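You operate a simulated robot arm through the tools that you are given. There is no shell and no other tool.

You are at the controls of a simulated robot arm. One attempt, no reset.

## Task
Switch off the lighting board: stalk, brake, fog, light knob, and supply last.
Fine: leave the board's other switches as they are; leave the orange supply knob.

It is judged by the outcome, as a careful person would: the job done as asked, and still so three seconds after it is handed in. It fails if anything else is knocked over, pushed out of place, dropped, spilled or broken.

## Robot
A 6-joint arm with a two-finger gripper, fixed in place. Base frame: the origin is at the foot of the arm, x ahead of it, y to its left, z up; the work surface is at about z = 74. Readings come in cm, degrees, newtons and seconds.
With the tool pointing down near the work surface it reaches from about 26 to 82 cm from the base axis. Its first joint turns from -166.0 to 166.0 degrees. Payload 2.45 kg.
The TCP is the grasp point between the finger pads, 2 cm short of the fingertips. In the tool frame z runs along the fingers and y along their closing line. The gripper opens to 14 cm. The gripper's body begins 16.8 cm behind the TCP.
Orientation is that of the tool frame in the base frame, as a unit quaternion [w, x, y, z]. With the fingers straight down and closing along the base's y, the tool's x points along the base's -x, its y along +y and its z along -z.

## Interface
- The arm moves only by the tool step_arm. Its argument "motion" is a list of rows, each a list of 3 entries, a list of its own where there are three numbers: the turn, a rotation vector about the tool's x, y, z in units of 8 degrees (1.0 is 8 degrees), then the shift along the tool's x, y, z in units of 30 mm (1.0 is 30 mm), then the finger opening in m, from 0 to 0.14. In form: [[[rx, ry, rz], [dx, dy, dz], grip], ...]. A call has 1 to 20 rows; each row shifts and turns the commanded pose from where the row before left it, along the tool's axes as they then stand. A call with a number of a shift or a turn outside -1 to 1 is refused whole. A row lasts 0.2 s, in which the tool goes at most 5 cm and 8.6 degrees; a call with a longer step from one row to the next is refused whole, and so is a gripper value outside its range. A pose out of reach is approached as far as the arm can. The call stops where the force on the tool passes 40 N (or 10 N more than at its start, if that is more) or the arm is blocked; 0.2 s more then pass. Each finger travels about 4.5 cm/s and halts on what it meets, pressing with about 39 N; the grip force reading is that of the motor and also rises with nothing between the fingers. The clock runs only during rows and for 0.2 s after the last one: add rows that do not move to give the fingers time. It gives the time, the measured TCP pose, the force on the tool (base axes), the opening and the grip force at its end, in the units of the frame above (readings bear some noise), with the torque about the TCP (base axes, N m) and any sound that the robot's microphone picked up.
- Cameras (640 x 400 px; columns grow to the right, rows downward): "scene" is fixed at [21.95, -50.24, 180.39]; the picture's right is [0.95, -0.31, 0.00], its down [-0.16, -0.50, -0.85] and it looks along [0.26, 0.81, -0.53] (base axes); focal length 358 px, centre (320, 200). "wrist" rides on the gripper at [7.8, 1.1, -20.9] in the tool frame; the picture's right is [-0.14, 0.99, 0.00], its down [-0.92, -0.13, -0.37] and it looks along [-0.37, -0.05, 0.93] (tool axes); focal length 280 px, centre (320, 200). There is no depth. A picture from a camera that has moved, and an enlarged one, comes with that camera's place and axes in the base frame and with its lens.
- snapshot(camera): a new picture of that camera. The clock stands still meanwhile.
- raise_lower(by): slides the trunk up (or, below 0, down) by that many cm; the arm rides with it, the base frame stays. It gives what a move gives, with no picture.
- zoom(camera, box): a new picture of the part [left, top, right, bottom] of that camera's present view, enlarged. The clock stands still meanwhile.
- finish_job(): hands the job in; it is judged then, once.

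Nothing tells you positions but the pictures and the camera data. Unless the task says otherwise, let go and move clear before handing in.

The tools are called after "Request:" as name(argument=value, ...) on one line, values as JSON. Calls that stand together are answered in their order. step_arm: Moves the arm, as the interface text tells. Its arguments: {"type":"object","properties":{"motion":{"type":"array","items":{"type":"array"}}},"required":["motion"]} The other tools are called the same way: raise_lower (by) slides the trunk up or down; snapshot (camera) takes a picture; zoom (camera, box) takes an enlarged picture of a part of a camera's view; finish_job () hands the job in.

At the start:

```text
t: 0.0
tcp_pos: [44.57, 27.77, 152.79]
tool_rot: [0.0, 0.0, 1.0, -0.001]
wrist_force: [0.5, -0.2, 0.1]
moment: [-0.01, 0.01, 0.01]
width: 13.98
finger_force: 0.1
trunk travel left (down, up): [-17.5, 5.5]
```

scene: 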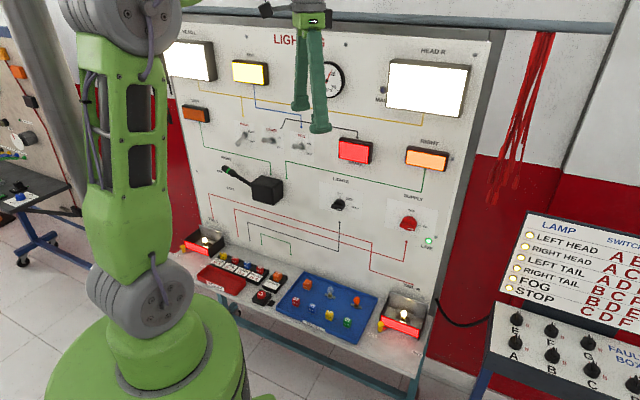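
wrist: 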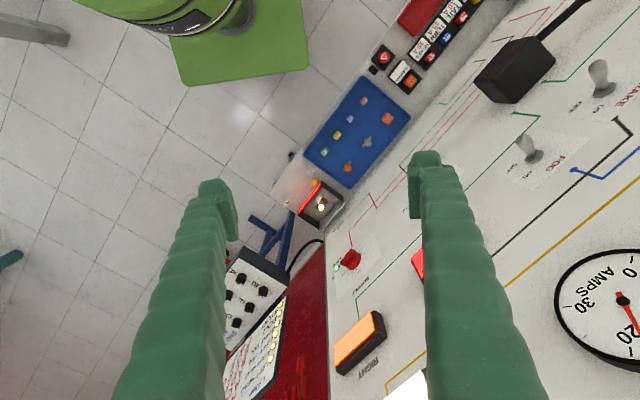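

I see a lighting board with lamps, three toggle switches, a stalk, a light knob and a red supply knob. I'll zoom in to read the labels before moving.

Request:
zoom(camera="scene", box=[170, 100, 330, 220])

Request:
zoom(camera="scene", box=[310, 140, 470, 260])

Request:
zoom(camera="scene", box=[170, 220, 330, 320])

Request:
zoom(camera="scene", box=[160, 20, 490, 240])

Request:
zoom(camera="wrist", box=[460, 0, 640, 200])

```text
3.33 times, centred on (250, 160) of scene
camera zoom: at [21.95, -50.24, 180.39], right [0.95, -0.31, 0.0], down [-0.16, -0.5, -0.85], along [0.26, 0.81, -0.53], focal length 1193 px, centre (553, 333)
```

zoom: 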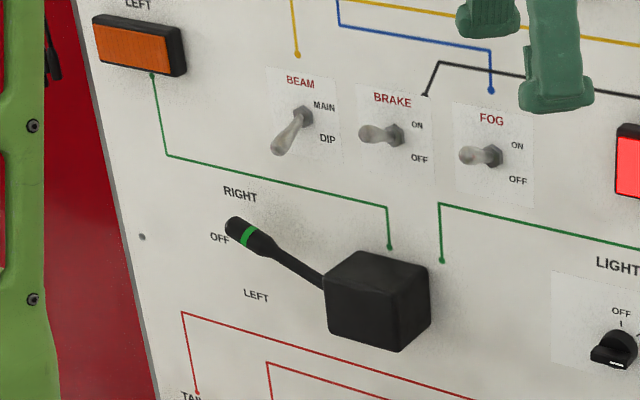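

```text
3.33 times, centred on (390, 200) of scene
camera zoom: at [21.95, -50.24, 180.39], right [0.95, -0.31, 0.0], down [-0.16, -0.5, -0.85], along [0.26, 0.81, -0.53], focal length 1193 px, centre (87, 200)
```

zoom: 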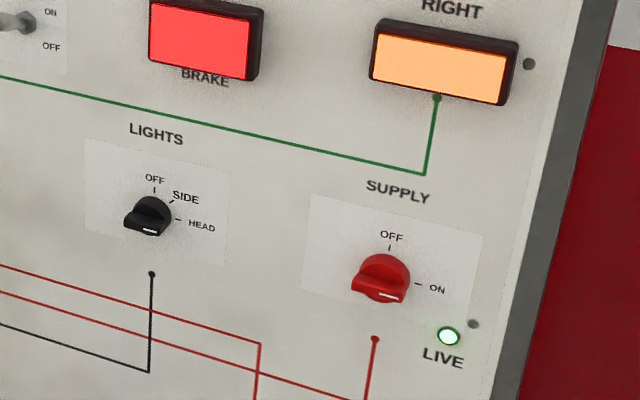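

```text
4.00 times, centred on (250, 270) of scene
camera zoom: at [21.95, -50.24, 180.39], right [0.95, -0.31, 0.0], down [-0.16, -0.5, -0.85], along [0.26, 0.81, -0.53], focal length 1432 px, centre (600, -80)
```

zoom: 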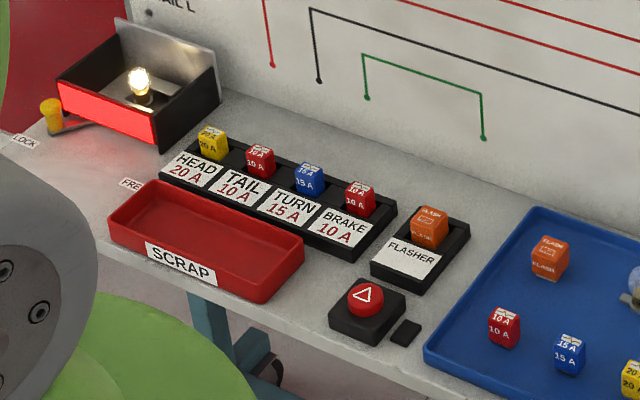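

```text
1.82 times, centred on (325, 130) of scene
camera zoom: at [21.95, -50.24, 180.39], right [0.95, -0.31, 0.0], down [-0.16, -0.5, -0.85], along [0.26, 0.81, -0.53], focal length 651 px, centre (311, 327)
```

zoom: 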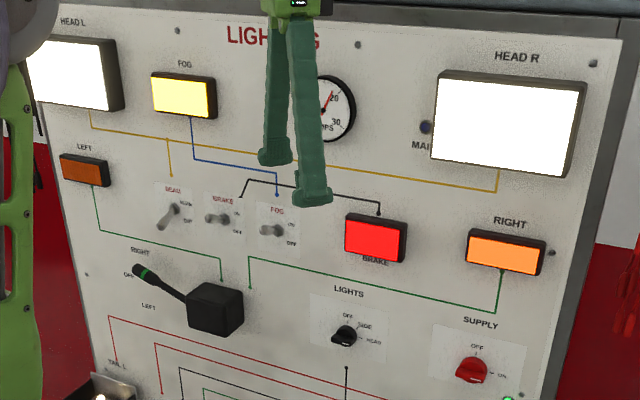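

```text
2.00 times, centred on (550, 100) of wrist
camera zoom: at [36.87, 28.84, 173.75], right [0.14, 0.99, 0.0], down [0.92, -0.13, 0.37], along [0.37, -0.05, -0.93], focal length 561 px, centre (-140, 400)
```

zoom: 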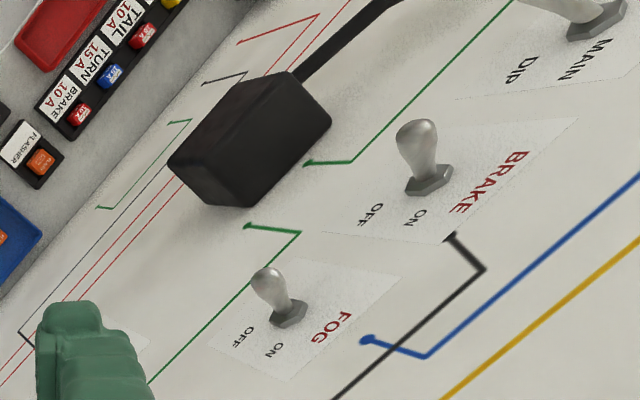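

The board's supply knob looks red; the orange supply knob must be elsewhere, or is ambiguous. I'll check the surroundings first.

Request:
zoom(camera="scene", box=[0, 20, 120, 240])

Request:
zoom(camera="scene", box=[480, 200, 640, 400])

Request:
zoom(camera="scene", box=[370, 190, 450, 250])

Request:
zoom(camera="scene", box=[210, 115, 330, 205])

Request:
zoom(camera="wrist", box=[220, 160, 430, 300])

```text
1.82 times, centred on (60, 130) of scene
camera zoom: at [21.95, -50.24, 180.39], right [0.95, -0.31, 0.0], down [-0.16, -0.5, -0.85], along [0.26, 0.81, -0.53], focal length 651 px, centre (793, 327)
```

zoom: 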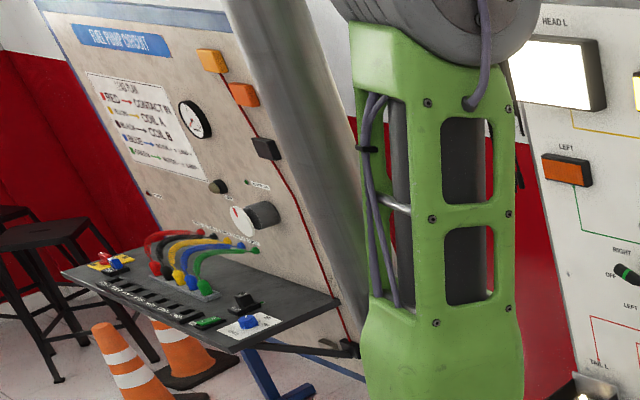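

```text
2.00 times, centred on (560, 300) of scene
camera zoom: at [21.95, -50.24, 180.39], right [0.95, -0.31, 0.0], down [-0.16, -0.5, -0.85], along [0.26, 0.81, -0.53], focal length 716 px, centre (-160, 0)
```

zoom: 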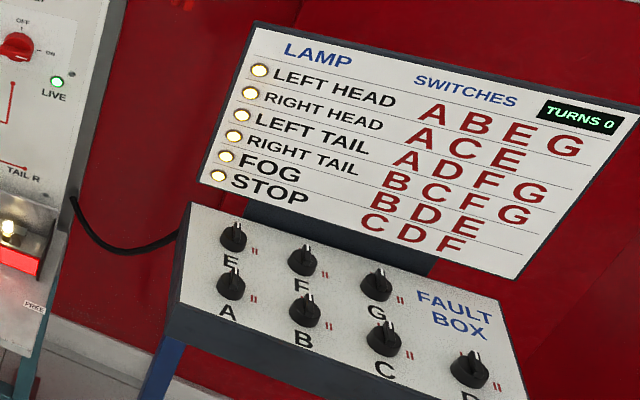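

```text
6.67 times, centred on (410, 220) of scene
camera zoom: at [21.95, -50.24, 180.39], right [0.95, -0.31, 0.0], down [-0.16, -0.5, -0.85], along [0.26, 0.81, -0.53], focal length 2386 px, centre (-280, 67)
```

zoom: 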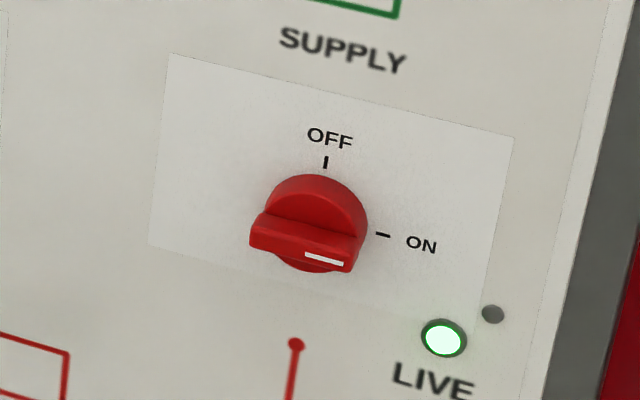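

```text
4.44 times, centred on (270, 160) of scene
camera zoom: at [21.95, -50.24, 180.39], right [0.95, -0.31, 0.0], down [-0.16, -0.5, -0.85], along [0.26, 0.81, -0.53], focal length 1591 px, centre (542, 378)
```

zoom: 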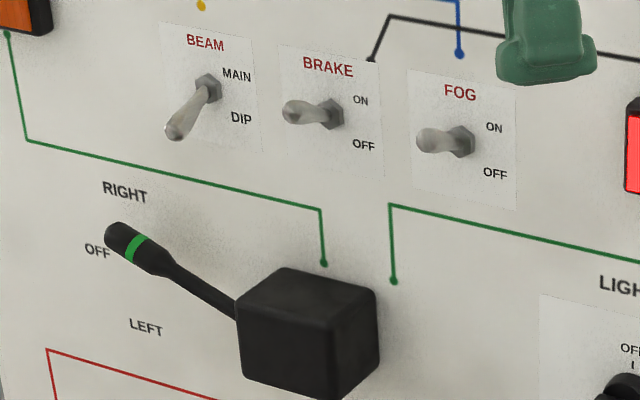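

```text
2.86 times, centred on (325, 230) of wrist
camera zoom: at [36.87, 28.84, 173.75], right [0.14, 0.99, 0.0], down [0.92, -0.13, 0.37], along [0.37, -0.05, -0.93], focal length 801 px, centre (306, 114)
```

zoom: 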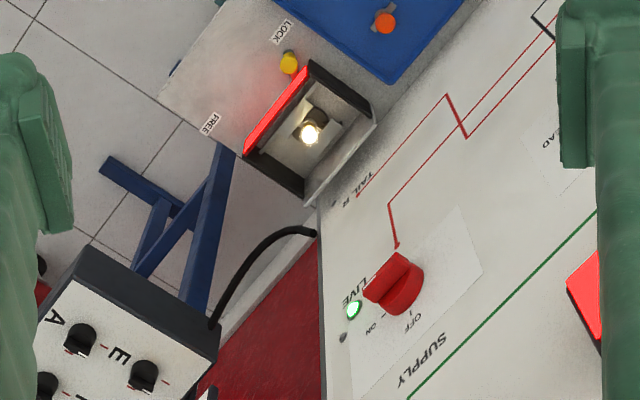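

The board's own supply knob is red and there is no orange one on it, so the red knob is the one to turn. The board stands upright about 79 cm out, facing back along roughly 48° yaw. I'll yaw the tool to face it and move forward a little.

Request:
step_arm(motion=[[[0, 0, -1], [0, 0, 0], 0.14], [[0, 0, -1], [0, 0, 0], 0.14], [[0, 0, -1], [0, 0, 0], 0.14], [[0, 0, -1], [0, 0, 0], 0.14], [[0, 0, -1], [0, 0, 0], 0.14], [[0, 0, -1], [0, 0, 0], 0.14], [[0, 0, 0], [-1, 0, 0], 0.12], [[0, 0, 0], [-1, 0, 0], 0.1], [[0, 0, 0], [-1, 0, 0], 0.08]])

Request:
snapshot(camera="scene")

Request:
snapshot(camera="wrist")

```text
t: 2.0
tcp_pos: [50.88, 34.59, 152.65]
tool_rot: [-0.001, -0.407, 0.913, -0.001]
wrist_force: [0.7, 0.0, -0.6]
moment: [-0.08, 0.07, 0.0]
width: 7.98
finger_force: 0.0
trunk travel left (down, up): [-17.5, 5.5]
```

```text
taken
```

scene: 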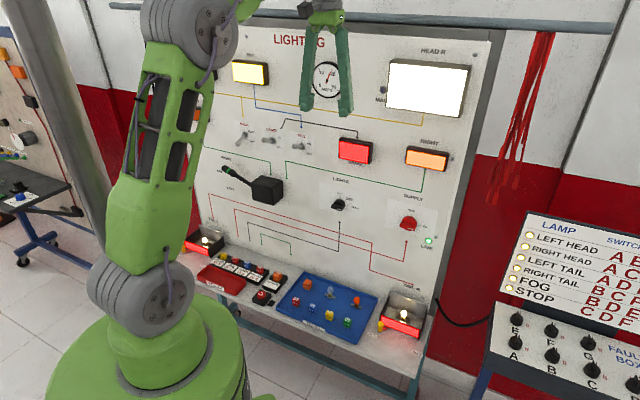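

```text
taken
camera wrist: at [44.9, 29.51, 173.61], right [-0.65, 0.76, 0.0], down [0.71, 0.6, 0.37], along [0.28, 0.24, -0.93], focal length 280 px, centre (320, 200)
```

wrist: 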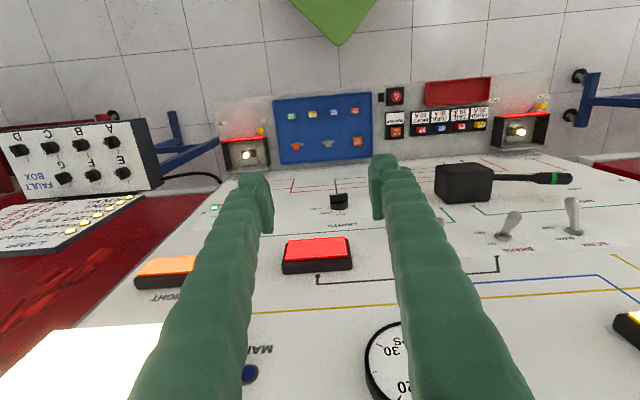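

Request:
zoom(camera="wrist", box=[200, 100, 400, 225])

Request:
zoom(camera="wrist", box=[400, 100, 600, 225])

Request:
zoom(camera="wrist", box=[480, 150, 640, 250])

```text
3.20 times, centred on (300, 162) of wrist
camera zoom: at [44.9, 29.51, 173.61], right [-0.65, 0.76, 0.0], down [0.71, 0.6, 0.37], along [0.28, 0.24, -0.93], focal length 897 px, centre (384, 320)
```

zoom: 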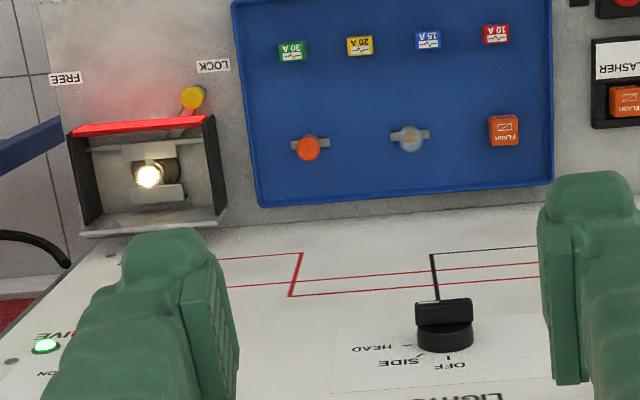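

```text
3.20 times, centred on (500, 162) of wrist
camera zoom: at [44.9, 29.51, 173.61], right [-0.65, 0.76, 0.0], down [0.71, 0.6, 0.37], along [0.28, 0.24, -0.93], focal length 897 px, centre (-256, 320)
```

zoom: 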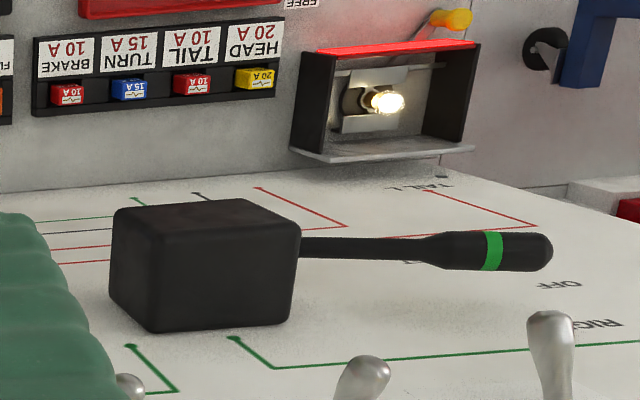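

```text
4.00 times, centred on (560, 200) of wrist
camera zoom: at [44.9, 29.51, 173.61], right [-0.65, 0.76, 0.0], down [0.71, 0.6, 0.37], along [0.28, 0.24, -0.93], focal length 1122 px, centre (-640, 200)
```

zoom: 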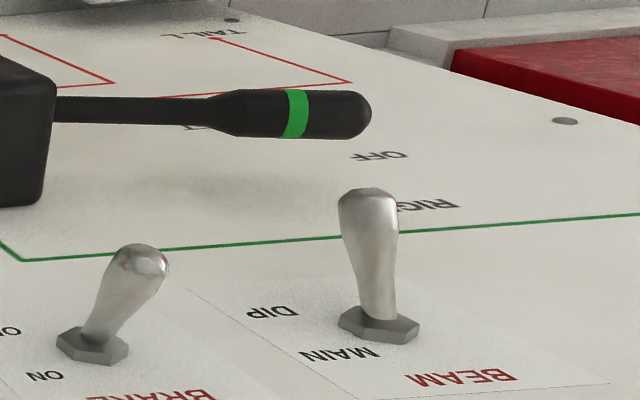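

The board's bottom line fits a 45° yaw, so I'll correct the yaw by 3°. Then I'll pitch the tool up to horizontal, staying about 11 cm or more off the board.

Request:
step_arm(motion=[[[0, 0, 0.38], [0, 0.3, 0], 0.08], [[0, -1, 0], [-0.2, 0.35, 0], 0.08], [[0, -1, 0], [-0.2, 0.35, 0], 0.08], [[0, -1, 0], [-0.2, 0.35, 0], 0.08], [[0, -1, 0], [-0.2, 0.35, 0], 0.08], [[0, -1, 0], [-0.2, 0.35, 0], 0.08], [[0, -1, 0], [0, 0.35, 0.2], 0.08]])

Request:
snapshot(camera="scene")

Request:
snapshot(camera="wrist")

```text
t: 3.6
tcp_pos: [47.74, 41.72, 153.05]
tool_rot: [0.376, -0.35, 0.844, 0.156]
wrist_force: [-0.6, -0.1, 0.0]
moment: [-0.02, -0.04, -0.01]
width: 7.97
finger_force: 0.1
trunk travel left (down, up): [-17.5, 5.5]
```

```text
taken
```

scene: 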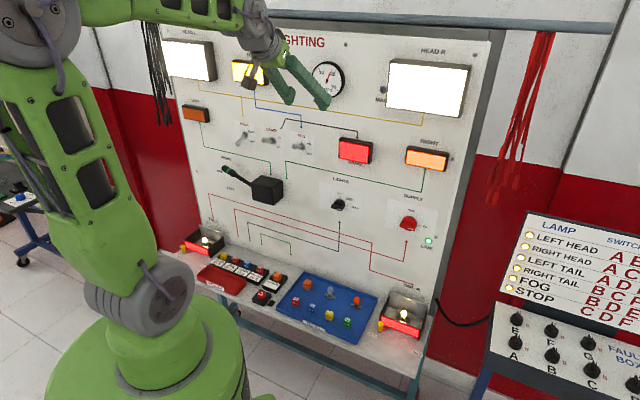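

```text
taken
camera wrist: at [32.33, 27.8, 161.28], right [-0.64, 0.77, 0.1], down [0.33, 0.15, 0.93], along [0.7, 0.63, -0.35], focal length 280 px, centre (320, 200)
```

wrist: 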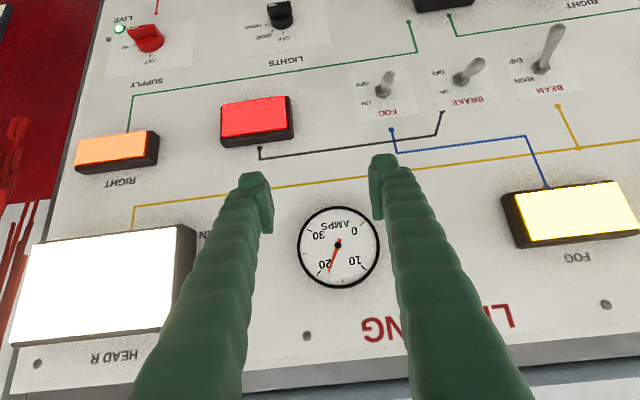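

The pitch is as planned. I'll finish pitching to horizontal.

Request:
step_arm(motion=[[[0, -1, 0], [0, 0.2, 0.2], 0.08], [[0, -1, 0], [0, 0.2, 0.2], 0.08], [[0, -1, 0], [0, 0.2, 0.2], 0.08], [[0, -1, 0], [0, 0.2, 0.2], 0.08], [[0, -1, 0], [0, 0.2, 0.2], 0.08], [[0, -0.25, 0], [0, 0, 0.2], 0.08]])

Request:
snapshot(camera="scene")

Request:
snapshot(camera="wrist")

```text
t: 5.0
tcp_pos: [47.1, 46.69, 151.86]
tool_rot: [0.618, -0.29, 0.674, 0.281]
wrist_force: [0.0, -0.2, 0.1]
moment: [-0.01, -0.05, 0.0]
width: 7.97
finger_force: 0.0
out of reach, approached as far as the arm can: row 2, 3
trunk travel left (down, up): [-17.5, 5.5]
```

```text
taken
```

scene: 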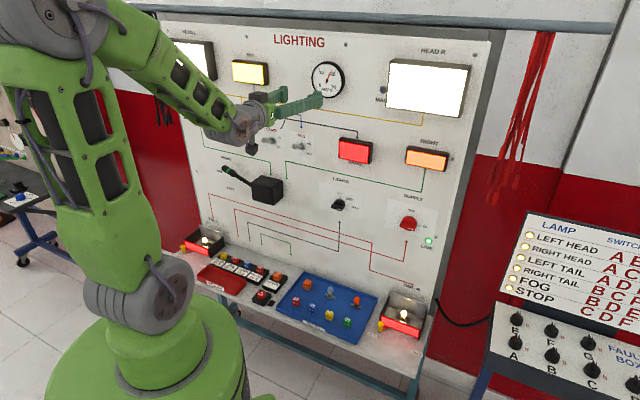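

```text
taken
camera wrist: at [31.83, 31.66, 145.86], right [-0.72, 0.67, 0.16], down [-0.09, -0.32, 0.94], along [0.68, 0.67, 0.29], focal length 280 px, centre (320, 200)
```

wrist: 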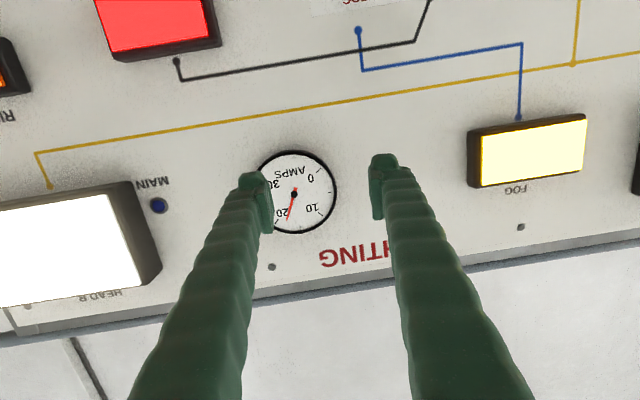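

Request:
step_arm(motion=[[[0, 0, 0], [0, 0, 0], 0.08], [[0, 0, 0], [0, 0, 0], 0.08]])

```text
t: 5.6
tcp_pos: [47.17, 46.7, 151.98]
tool_rot: [0.617, -0.291, 0.675, 0.282]
wrist_force: [0.8, 0.0, 0.3]
moment: [0.01, -0.01, -0.01]
width: 7.99
finger_force: 0.1
trunk travel left (down, up): [-17.5, 5.5]
```

I'll correct the small orientation error and descend towards the toggles' height.

Request:
step_arm(motion=[[[0.356, -0.58, -0.142], [0, 0, 0], 0.08], [[0, 0, 0], [0.5, 0, 0], 0.08], [[0, 0, 0], [1, 0, 0], 0.08], [[0, 0, 0], [1, 0, 0], 0.08], [[0, 0, 0], [1, 0, 0], 0.08], [[0, 0, 0], [1, 0, 0], 0.08], [[0, 0, 0], [0.5, 0, 0], 0.08]])

Request:
snapshot(camera="scene")

Request:
snapshot(camera="wrist")

```text
t: 7.2
tcp_pos: [47.6, 47.52, 136.98]
tool_rot: [0.654, -0.27, 0.653, 0.27]
wrist_force: [0.1, 0.1, 0.4]
moment: [-0.01, 0.01, 0.02]
width: 7.98
finger_force: 0.1
out of reach, approached as far as the arm can: row 5, 6
trunk travel left (down, up): [-17.5, 5.5]
```

```text
taken
```

scene: 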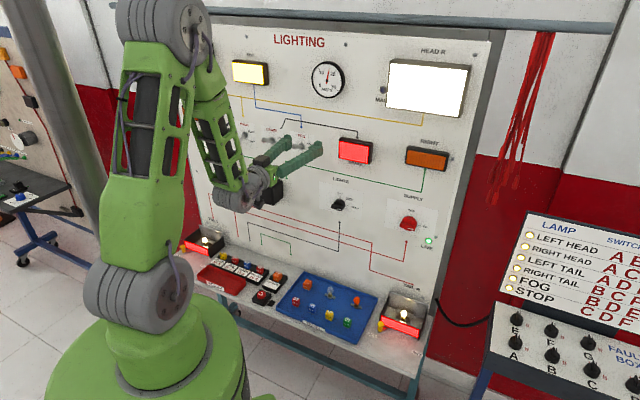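

```text
taken
camera wrist: at [32.15, 33.55, 129.15], right [-0.7, 0.7, 0.14], down [-0.17, -0.35, 0.92], along [0.69, 0.62, 0.37], focal length 280 px, centre (320, 200)
```

wrist: 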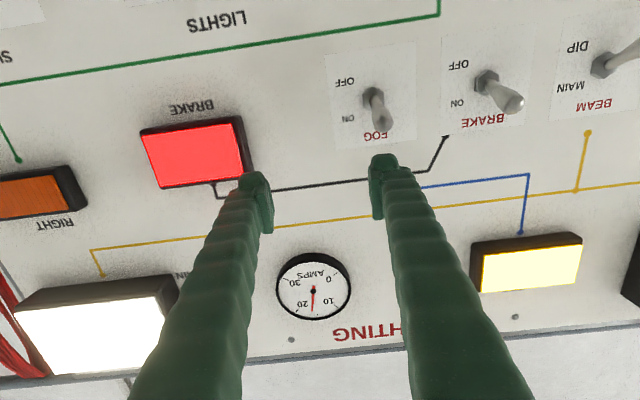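

The toggles are now clear: fog at about s≈-6.5 along the board, brake at ≈-18.8, both at z≈131, with levers up in the ON position. The right lamp is blinking, so the stalk is at RIGHT. I'll back off and move to face the stalk.

Request:
step_arm(motion=[[[0, 0, 0], [0, 0, -0.7], 0.08], [[0, 0, 0], [0, 0, -0.7], 0.08], [[0, 0, 0], [0.5, 0.8, 0], 0.06], [[0, 0, 0], [0.7, 0.9, 0], 0.04], [[0, 0, 0], [0.7, 0.9, 0], 0.04], [[0, 0, 0], [0.7, 0.9, 0], 0.04], [[0, 0, 0], [0.7, 0.9, 0], 0.04], [[0, 0, 0], [0.7, 0.9, 0], 0.04], [[0, 0, 0], [0.7, 0.9, 0], 0.04], [[0, 0, 0], [0.7, 0.9, 0], 0.04], [[0, 0, 0], [0.3, 0.5, 0], 0.04]])

Request:
snapshot(camera="scene")

Request:
snapshot(camera="wrist")

```text
t: 9.6
tcp_pos: [31.4, 63.8, 119.78]
tool_rot: [0.655, -0.269, 0.653, 0.27]
wrist_force: [-0.1, 0.0, 0.6]
moment: [-0.01, -0.02, 0.0]
width: 3.99
finger_force: 0.2
out of reach, approached as far as the arm can: row 1, 2
trunk travel left (down, up): [-17.5, 5.5]
```

```text
taken
```

scene: 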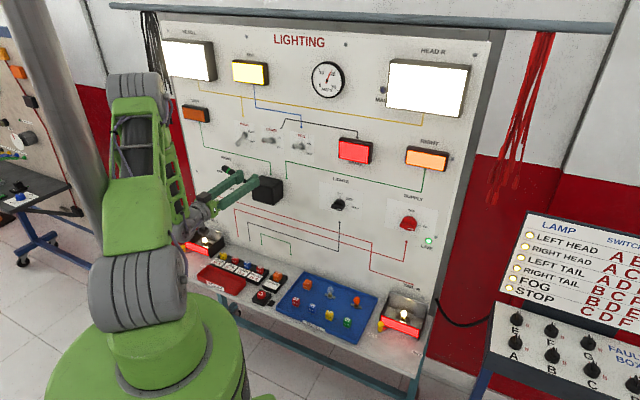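

```text
taken
camera wrist: at [15.86, 49.74, 112.01], right [-0.7, 0.7, 0.14], down [-0.17, -0.35, 0.92], along [0.69, 0.62, 0.37], focal length 280 px, centre (320, 200)
```

wrist: 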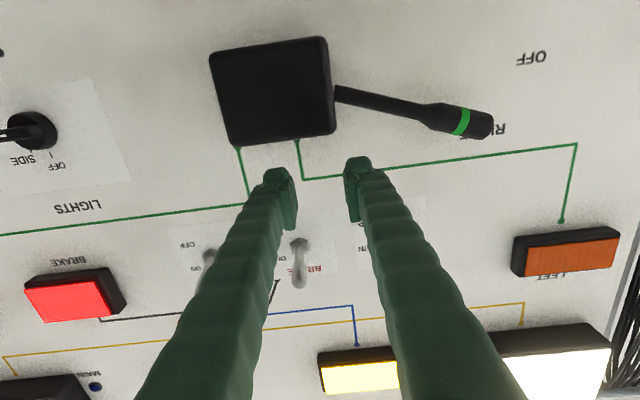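

The stalk handle ends at about s≈-38, z≈117. The OFF label is level with the box at z≈112, so the handle must come down about 5 cm. I'll roll the tool 90° so the fingers can bracket the stalk from above and below.

Request:
step_arm(motion=[[[0, 0, 1], [0, 0, 0], 0.06], [[0, 0, 1], [0, 0, 0], 0.07], [[0, 0, 1], [0, 0, 0], 0.07], [[0, 0, 1], [0, 0, 0], 0.07], [[0, 0, 1], [0, 0, 0], 0.07], [[0, 0, 1], [0, 0, 0], 0.07], [[0, 0, 1], [0, 0, 0], 0.07], [[0, 0, 1], [0, 0, 0], 0.07], [[0, 0, 1], [0, 0, 0], 0.07], [[0, 0, 1], [0, 0, 0], 0.07], [[0, 0, 1], [0, 0, 0], 0.07], [[0, 0, 0.25], [0, 0, 0], 0.07]])

Request:
snapshot(camera="scene")

Request:
snapshot(camera="wrist")

```text
t: 12.2
tcp_pos: [31.39, 63.66, 119.85]
tool_rot: [0.271, 0.272, 0.652, 0.654]
wrist_force: [-0.4, 0.8, -0.1]
moment: [0.0, 0.01, 0.0]
width: 6.98
finger_force: 0.1
trunk travel left (down, up): [-17.5, 5.5]
```

```text
taken
```

scene: 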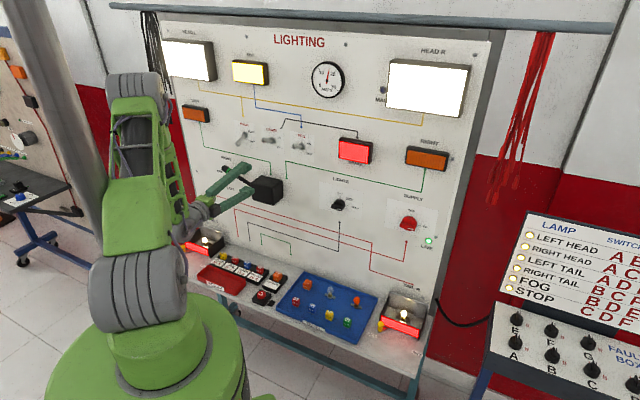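

```text
taken
camera wrist: at [10.99, 54.46, 120.94], right [0.1, -0.1, 0.99], down [0.39, -0.91, -0.13], along [0.92, 0.4, -0.05], focal length 280 px, centre (320, 200)
```

wrist: 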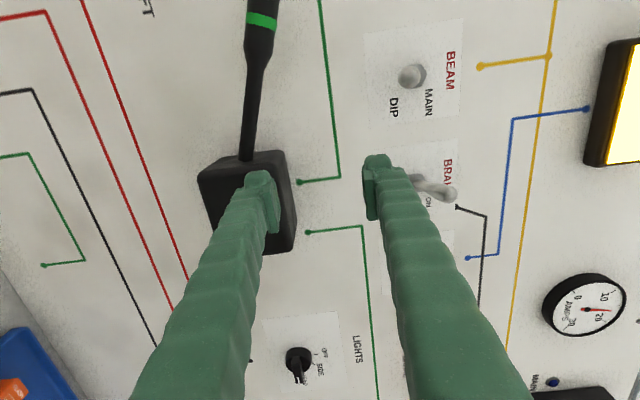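

The roll is complete. Next I'll move left along the board to line up with the handle, then advance partway and check.

Request:
step_arm(motion=[[[0, 0, 0], [0.85, -0.19, 0], 0.07], [[0, 0, 0], [0.9, -0.19, 0], 0.07], [[0, 0, 0], [0.9, -0.19, 0], 0.07], [[0, 0, 0], [0.9, -0.19, 0], 0.07], [[0, 0, 0], [0.85, -0.19, 0], 0.07]])

Request:
snapshot(camera="wrist")

Request:
zoom(camera="scene", box=[170, 120, 330, 220])

```text
t: 13.4
tcp_pos: [21.85, 73.03, 116.94]
tool_rot: [0.272, 0.271, 0.653, 0.653]
wrist_force: [-0.7, 1.0, -0.1]
moment: [0.01, 0.01, -0.03]
width: 6.98
finger_force: 0.1
trunk travel left (down, up): [-17.5, 5.5]
```

```text
taken
camera wrist: at [1.63, 63.83, 118.08], right [0.1, -0.1, 0.99], down [0.39, -0.91, -0.13], along [0.92, 0.4, -0.05], focal length 280 px, centre (320, 200)
```

wrist: 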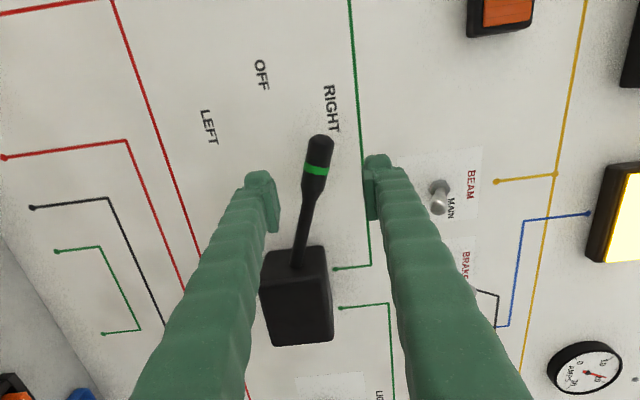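

```text
4.00 times, centred on (250, 170) of scene
camera zoom: at [21.95, -50.24, 180.39], right [0.95, -0.31, 0.0], down [-0.16, -0.5, -0.85], along [0.26, 0.81, -0.53], focal length 1432 px, centre (600, 320)
```

zoom: 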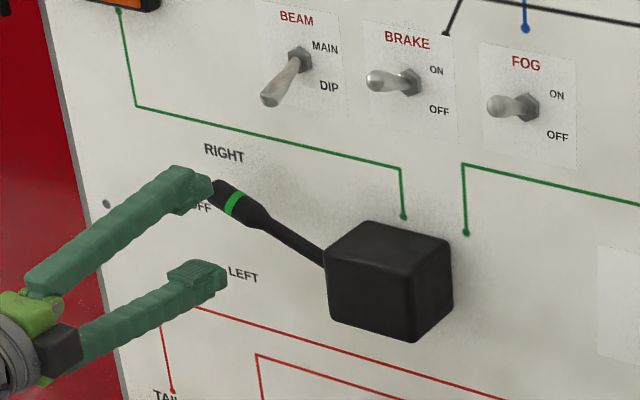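

The handle axis sits at p≈73.7 and z≈117, and the fingers bracket it evenly. I'll advance about 6.5 cm and then close loosely around it.

Request:
step_arm(motion=[[[0, 0, 0], [0, 0, 0.55], 0.07], [[0, 0, 0], [0, 0, 0.55], 0.07], [[0, 0, 0], [0, 0, 0.55], 0.07], [[0, 0, 0], [0, 0, 0.5], 0.07]])

Request:
snapshot(camera="wrist")

Request:
zoom(camera="scene", box=[170, 120, 330, 220])

```text
t: 14.4
tcp_pos: [26.62, 77.68, 116.95]
tool_rot: [0.272, 0.271, 0.652, 0.654]
wrist_force: [0.6, 0.0, -0.9]
moment: [-0.02, -0.04, -0.04]
width: 6.98
finger_force: 0.0
trunk travel left (down, up): [-17.5, 5.5]
```

```text
taken
camera wrist: at [6.27, 68.38, 118.01], right [0.1, -0.1, 0.99], down [0.39, -0.91, -0.13], along [0.92, 0.4, -0.05], focal length 280 px, centre (320, 200)
```

wrist: 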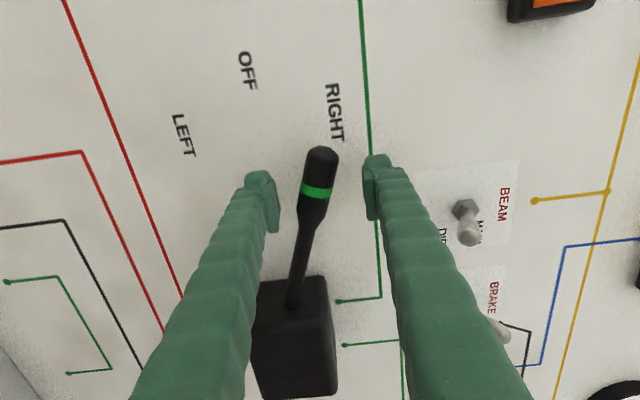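

```text
4.00 times, centred on (250, 170) of scene
camera zoom: at [21.95, -50.24, 180.39], right [0.95, -0.31, 0.0], down [-0.16, -0.5, -0.85], along [0.26, 0.81, -0.53], focal length 1432 px, centre (600, 320)
```

zoom: 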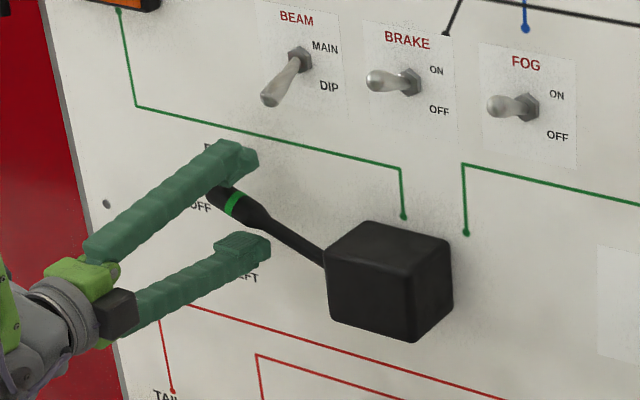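

The handle sits between the fingers. I'll tilt the tool to match the stalk's 16° slope, close loosely around it, and then swing it down along its arc to level.

Request:
step_arm(motion=[[[0, 0, 1], [0, -0.09, 0], 0.07], [[0, 0, 1], [0, -0.09, 0], 0.06], [[0, 0, 0], [0, 0, 0], 0.045], [[0, 0, 0], [0, 0, 0], 0.034], [[0, 0, 0], [0, 0, 0], 0.034], [[0, 0, 0], [0, 0, 0], 0.034]])

Request:
snapshot(camera="wrist")

Request:
zoom(camera="scene", box=[170, 120, 330, 220])

```text
t: 15.8
tcp_pos: [26.49, 77.61, 116.42]
tool_rot: [0.177, 0.359, 0.609, 0.685]
wrist_force: [0.1, -0.3, -0.1]
moment: [-0.02, 0.03, 0.02]
width: 3.42
finger_force: 0.1
trunk travel left (down, up): [-17.5, 5.5]
```

```text
taken
camera wrist: at [6.61, 68.02, 119.66], right [0.28, -0.29, 0.91], down [0.34, -0.86, -0.38], along [0.9, 0.42, -0.15], focal length 280 px, centre (320, 200)
```

wrist: 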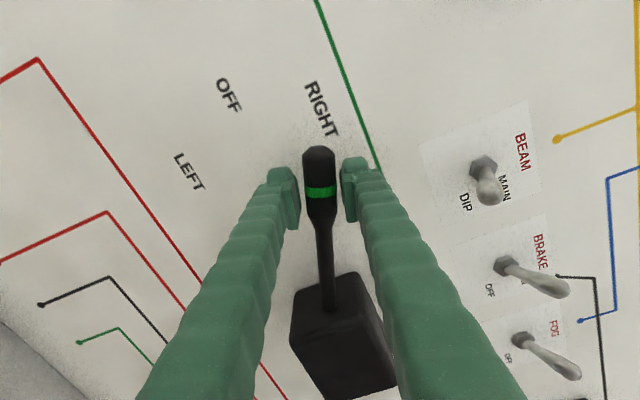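

```text
4.00 times, centred on (250, 170) of scene
camera zoom: at [21.95, -50.24, 180.39], right [0.95, -0.31, 0.0], down [-0.16, -0.5, -0.85], along [0.26, 0.81, -0.53], focal length 1432 px, centre (600, 320)
```

zoom: 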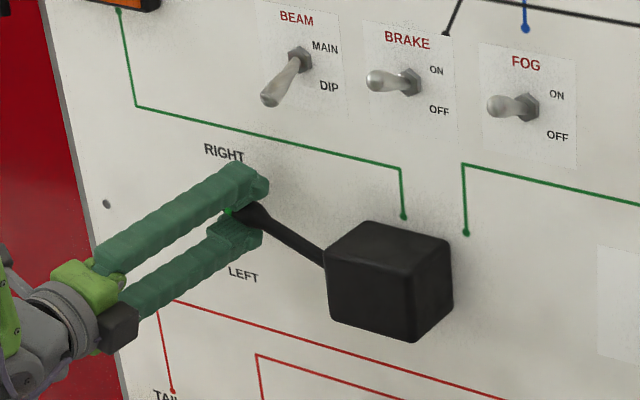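

The handle is aligned and centred in the fingers. Now I'll swing it down 16.4° along the arc.

Request:
step_arm(motion=[[[0, 0, 0], [0, 0, 0], 0.03], [[0, 0, -0.41], [0, -0.31, 0], 0.03], [[0, 0, -0.41], [0, -0.31, 0], 0.03], [[0, 0, -0.41], [0, -0.31, 0], 0.03], [[0, 0, -0.41], [0, -0.31, 0], 0.03], [[0, 0, -0.41], [0, -0.31, 0], 0.03]])

Request:
snapshot(camera="wrist")

Request:
zoom(camera="scene", box=[170, 120, 330, 220])

```text
t: 17.2
tcp_pos: [26.01, 78.12, 111.75]
tool_rot: [0.274, 0.267, 0.654, 0.653]
wrist_force: [-0.7, 0.2, 0.3]
moment: [0.01, 0.01, -0.03]
width: 3.0
finger_force: 0.1
trunk travel left (down, up): [-17.5, 5.5]
```

```text
taken
camera wrist: at [5.68, 68.9, 112.86], right [0.09, -0.09, 0.99], down [0.39, -0.91, -0.12], along [0.92, 0.4, -0.05], focal length 280 px, centre (320, 200)
```

wrist: 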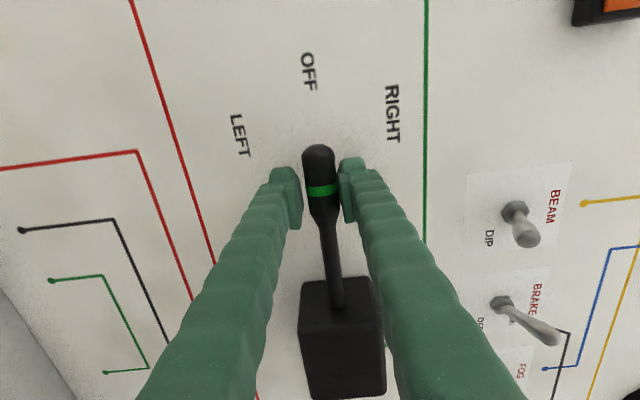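

```text
4.00 times, centred on (250, 170) of scene
camera zoom: at [21.95, -50.24, 180.39], right [0.95, -0.31, 0.0], down [-0.16, -0.5, -0.85], along [0.26, 0.81, -0.53], focal length 1432 px, centre (600, 320)
```

zoom: 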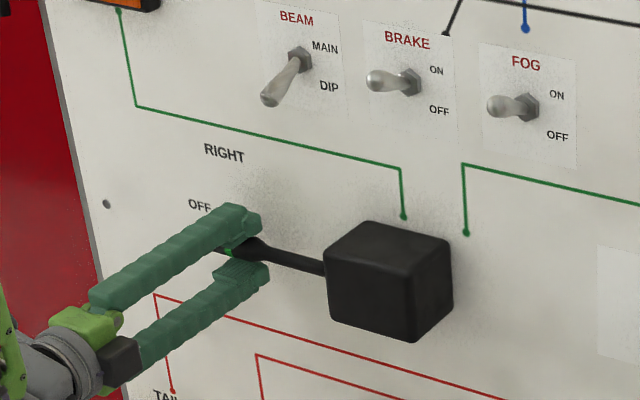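

The stalk now lies level with the OFF label, and the line through it matches horizontal. I'll release it, back away and check that it stays.

Request:
step_arm(motion=[[[0, 0, 0], [0, 0, 0], 0.05], [[0, 0, 0], [0, 0, 0], 0.07], [[0, 0, 0], [0, 0, 0], 0.07], [[0, 0, 0], [0, 0, 0], 0.07]])

Request:
snapshot(camera="wrist")

Request:
snapshot(camera="scene")

```text
t: 18.2
tcp_pos: [25.94, 78.22, 111.78]
tool_rot: [0.274, 0.269, 0.654, 0.652]
wrist_force: [0.4, 0.1, -0.3]
moment: [0.02, 0.0, -0.01]
width: 7.02
finger_force: 0.1
trunk travel left (down, up): [-17.5, 5.5]
```

```text
taken
camera wrist: at [5.69, 68.9, 112.89], right [0.09, -0.09, 0.99], down [0.39, -0.91, -0.12], along [0.92, 0.4, -0.05], focal length 280 px, centre (320, 200)
```

wrist: 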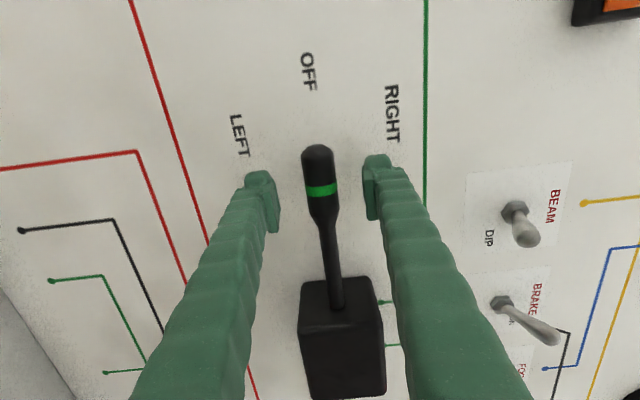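

```text
taken
```

scene: 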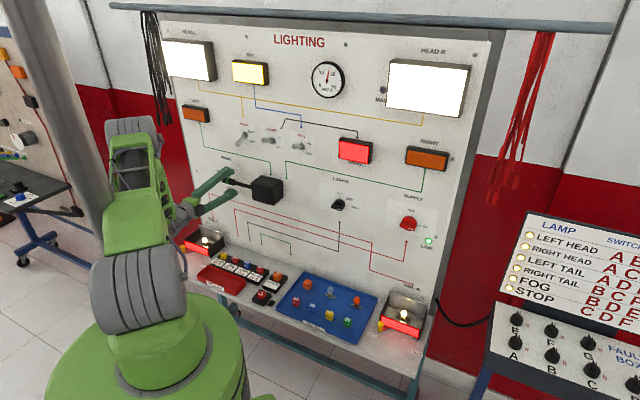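

The stalk stays at OFF. Next I'll back out, close the fingers and move to just above the brake lever.

Request:
step_arm(motion=[[[0, 0, 0], [0, 0, -0.75], 0.07], [[0, 0, 0], [0, 0, -0.75], 0.07], [[0, 0, 0], [0, 0, -0.75], 0.07], [[0, 0, 0], [-0.577, 0.857, 0], 0.05], [[0, 0, 0], [-0.577, 0.857, 0], 0.03], [[0, 0, 0], [-0.577, 0.857, 0], 0.01], [[0, 0, 0], [-0.577, 0.857, 0], 0.0], [[0, 0, 0], [-0.577, 0.857, 0], 0.0], [[0, 0, 0], [-0.577, 0.857, 0], 0.0], [[0, 0, 0], [-0.577, 0.857, 0], 0.0], [[0, 0, 0], [-0.577, 0.857, 0], 0.0], [[0, 0, 0], [-0.577, 0.857, 0], 0.0], [[0, 0, 0], [-0.577, 0.857, 0], 0.0]])

Request:
snapshot(camera="wrist")

Request:
snapshot(camera="scene")

Request:
zoom(camera="scene", box=[210, 100, 330, 220])

```text
t: 21.0
tcp_pos: [33.3, 61.32, 137.67]
tool_rot: [0.274, 0.269, 0.653, 0.653]
wrist_force: [0.4, -0.7, 1.0]
moment: [-0.01, 0.0, 0.02]
width: 0.02
finger_force: 29.2
trunk travel left (down, up): [-17.5, 5.5]
```

```text
taken
camera wrist: at [12.98, 51.99, 138.65], right [0.09, -0.09, 0.99], down [0.39, -0.91, -0.12], along [0.92, 0.4, -0.05], focal length 280 px, centre (320, 200)
```

wrist: 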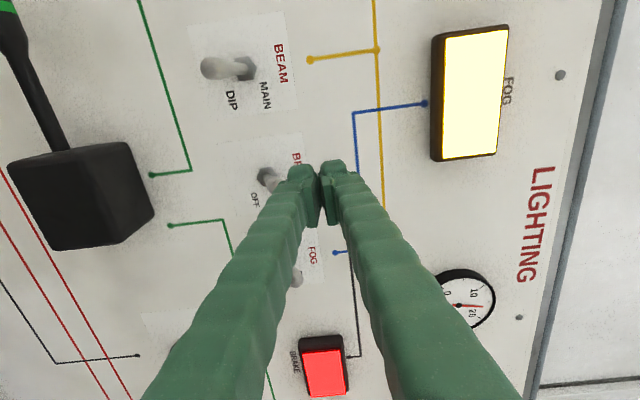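

```text
taken
```

scene: 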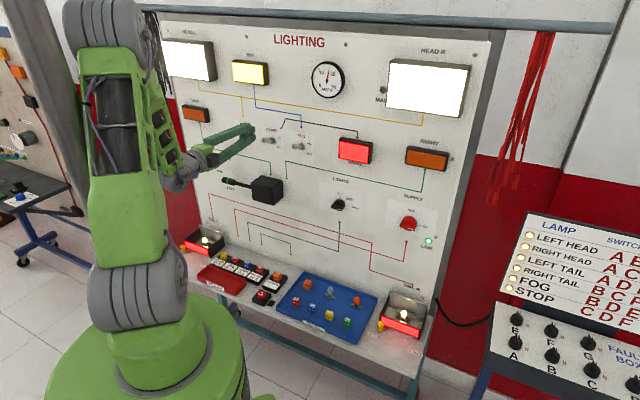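

```text
3.33 times, centred on (270, 160) of scene
camera zoom: at [21.95, -50.24, 180.39], right [0.95, -0.31, 0.0], down [-0.16, -0.5, -0.85], along [0.26, 0.81, -0.53], focal length 1193 px, centre (487, 333)
```

zoom: 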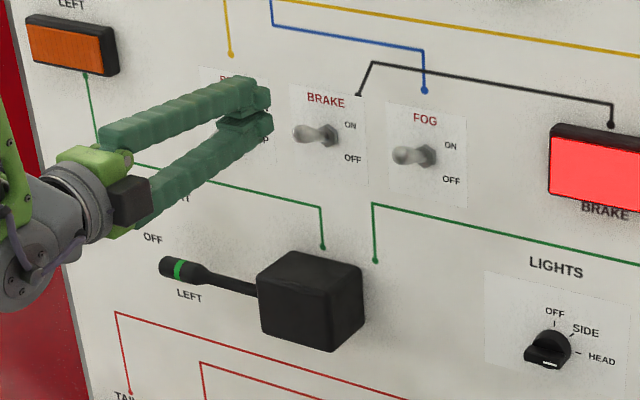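

Request:
zoom(camera="wrist", box=[200, 120, 360, 220])

```text
4.00 times, centred on (280, 170) of wrist
camera zoom: at [12.98, 51.99, 138.65], right [0.09, -0.09, 0.99], down [0.39, -0.91, -0.12], along [0.92, 0.4, -0.05], focal length 1122 px, centre (480, 320)
```

zoom: 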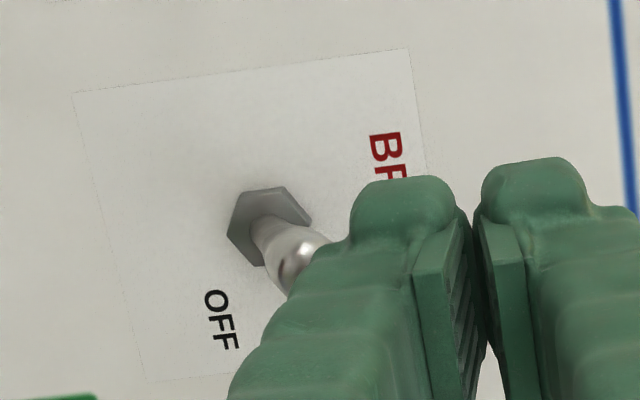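

The brake nut is confirmed at s≈-18.6, z≈130.9. I'll advance above the lever.

Request:
step_arm(motion=[[[0, 0, 0], [-0.4, 0, 0.4], 0.0], [[0, 0, 0], [0, 0, 0.6], 0.0], [[0, 0, 0], [0, 0, 0.6], 0.0], [[0, 0, 0], [0, 0, 0.6], 0.0]])

Request:
zoom(camera="scene", box=[210, 100, 330, 175])

Request:
zoom(camera="wrist", box=[160, 100, 400, 250])

```text
t: 22.0
tcp_pos: [38.76, 65.19, 137.82]
tool_rot: [0.274, 0.269, 0.654, 0.652]
wrist_force: [0.1, 0.4, 0.1]
moment: [-0.01, 0.03, 0.01]
width: 0.0
finger_force: 29.1
trunk travel left (down, up): [-17.5, 5.5]
```

```text
5.33 times, centred on (270, 138) of scene
camera zoom: at [21.95, -50.24, 180.39], right [0.95, -0.31, 0.0], down [-0.16, -0.5, -0.85], along [0.26, 0.81, -0.53], focal length 1909 px, centre (587, 533)
```

zoom: 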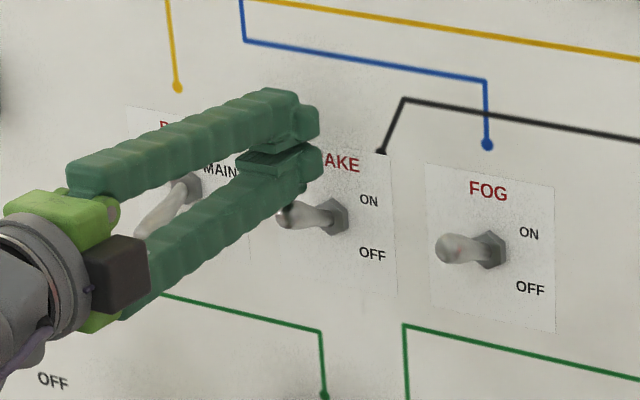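

```text
2.67 times, centred on (280, 175) of wrist
camera zoom: at [18.54, 55.97, 138.82], right [0.09, -0.09, 0.99], down [0.39, -0.91, -0.12], along [0.92, 0.4, -0.05], focal length 748 px, centre (427, 267)
```

zoom: 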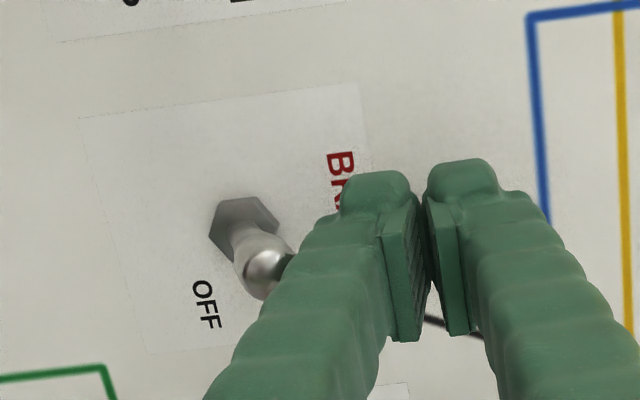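

The lower fingertip sits right above the brake lever. I'll press down in small steps.

Request:
step_arm(motion=[[[0, 0, 0], [0, -0.3, 0], 0.0], [[0, 0, 0], [0, -0.3, 0], 0.0], [[0, 0, 0], [0, -0.3, 0], 0.0], [[0, 0, 0], [0, -0.3, 0], 0.0]])

Request:
zoom(camera="scene", box=[210, 100, 330, 175])

```text
t: 23.0
tcp_pos: [38.88, 64.93, 134.04]
tool_rot: [0.274, 0.268, 0.654, 0.653]
wrist_force: [-0.1, 0.6, 0.3]
moment: [-0.03, -0.01, -0.04]
width: 0.0
finger_force: 29.1
trunk travel left (down, up): [-17.5, 5.5]
```

```text
5.33 times, centred on (270, 138) of scene
camera zoom: at [21.95, -50.24, 180.39], right [0.95, -0.31, 0.0], down [-0.16, -0.5, -0.85], along [0.26, 0.81, -0.53], focal length 1909 px, centre (587, 533)
```

zoom: 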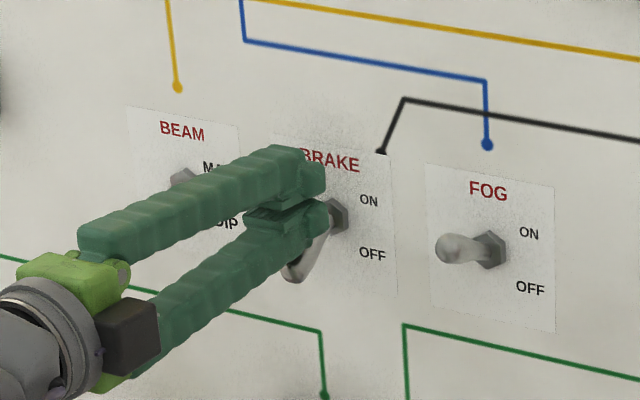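

The brake lever has flipped down. I'll rise and slide across to above the fog lever.

Request:
step_arm(motion=[[[0, 0, 0], [0, 0.4, 0], 0.0], [[0, 0, 0], [0, 0.45, 0], 0.0], [[0, 0, 0], [0, 0.45, 0], 0.0], [[0, 0, 0], [-0.8, 0, 0], 0.0], [[0, 0, 0], [-0.8, 0, 0], 0.0], [[0, 0, 0], [-0.8, 0, 0], 0.0], [[0, 0, 0], [-0.8, 0, 0], 0.0], [[0, 0, 0], [-0.8, 0, 0], 0.0]])

Request:
snapshot(camera="scene")

Request:
zoom(camera="scene", box=[210, 100, 370, 200])

Request:
zoom(camera="wrist", box=[160, 100, 400, 250])

```text
t: 24.8
tcp_pos: [47.27, 56.4, 138.12]
tool_rot: [0.274, 0.269, 0.653, 0.653]
wrist_force: [-0.7, -0.1, -0.5]
moment: [-0.01, -0.01, 0.02]
width: 0.0
finger_force: 29.3
trunk travel left (down, up): [-17.5, 5.5]
```

```text
taken
```

scene: 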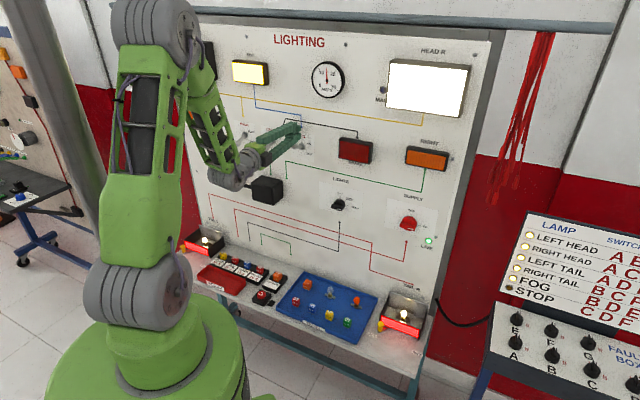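

```text
4.00 times, centred on (290, 150) of scene
camera zoom: at [21.95, -50.24, 180.39], right [0.95, -0.31, 0.0], down [-0.16, -0.5, -0.85], along [0.26, 0.81, -0.53], focal length 1432 px, centre (440, 400)
```

zoom: 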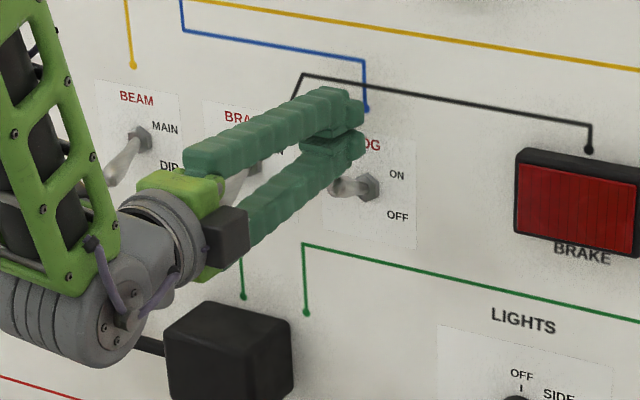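

```text
2.67 times, centred on (280, 175) of wrist
camera zoom: at [26.92, 47.21, 139.1], right [0.09, -0.09, 0.99], down [0.39, -0.91, -0.12], along [0.92, 0.4, -0.05], focal length 748 px, centre (427, 267)
```

zoom: 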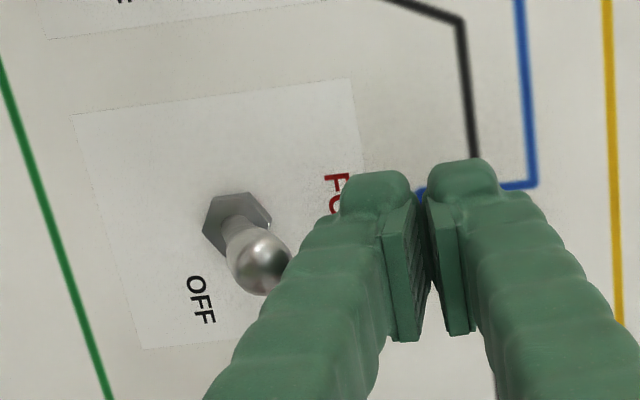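

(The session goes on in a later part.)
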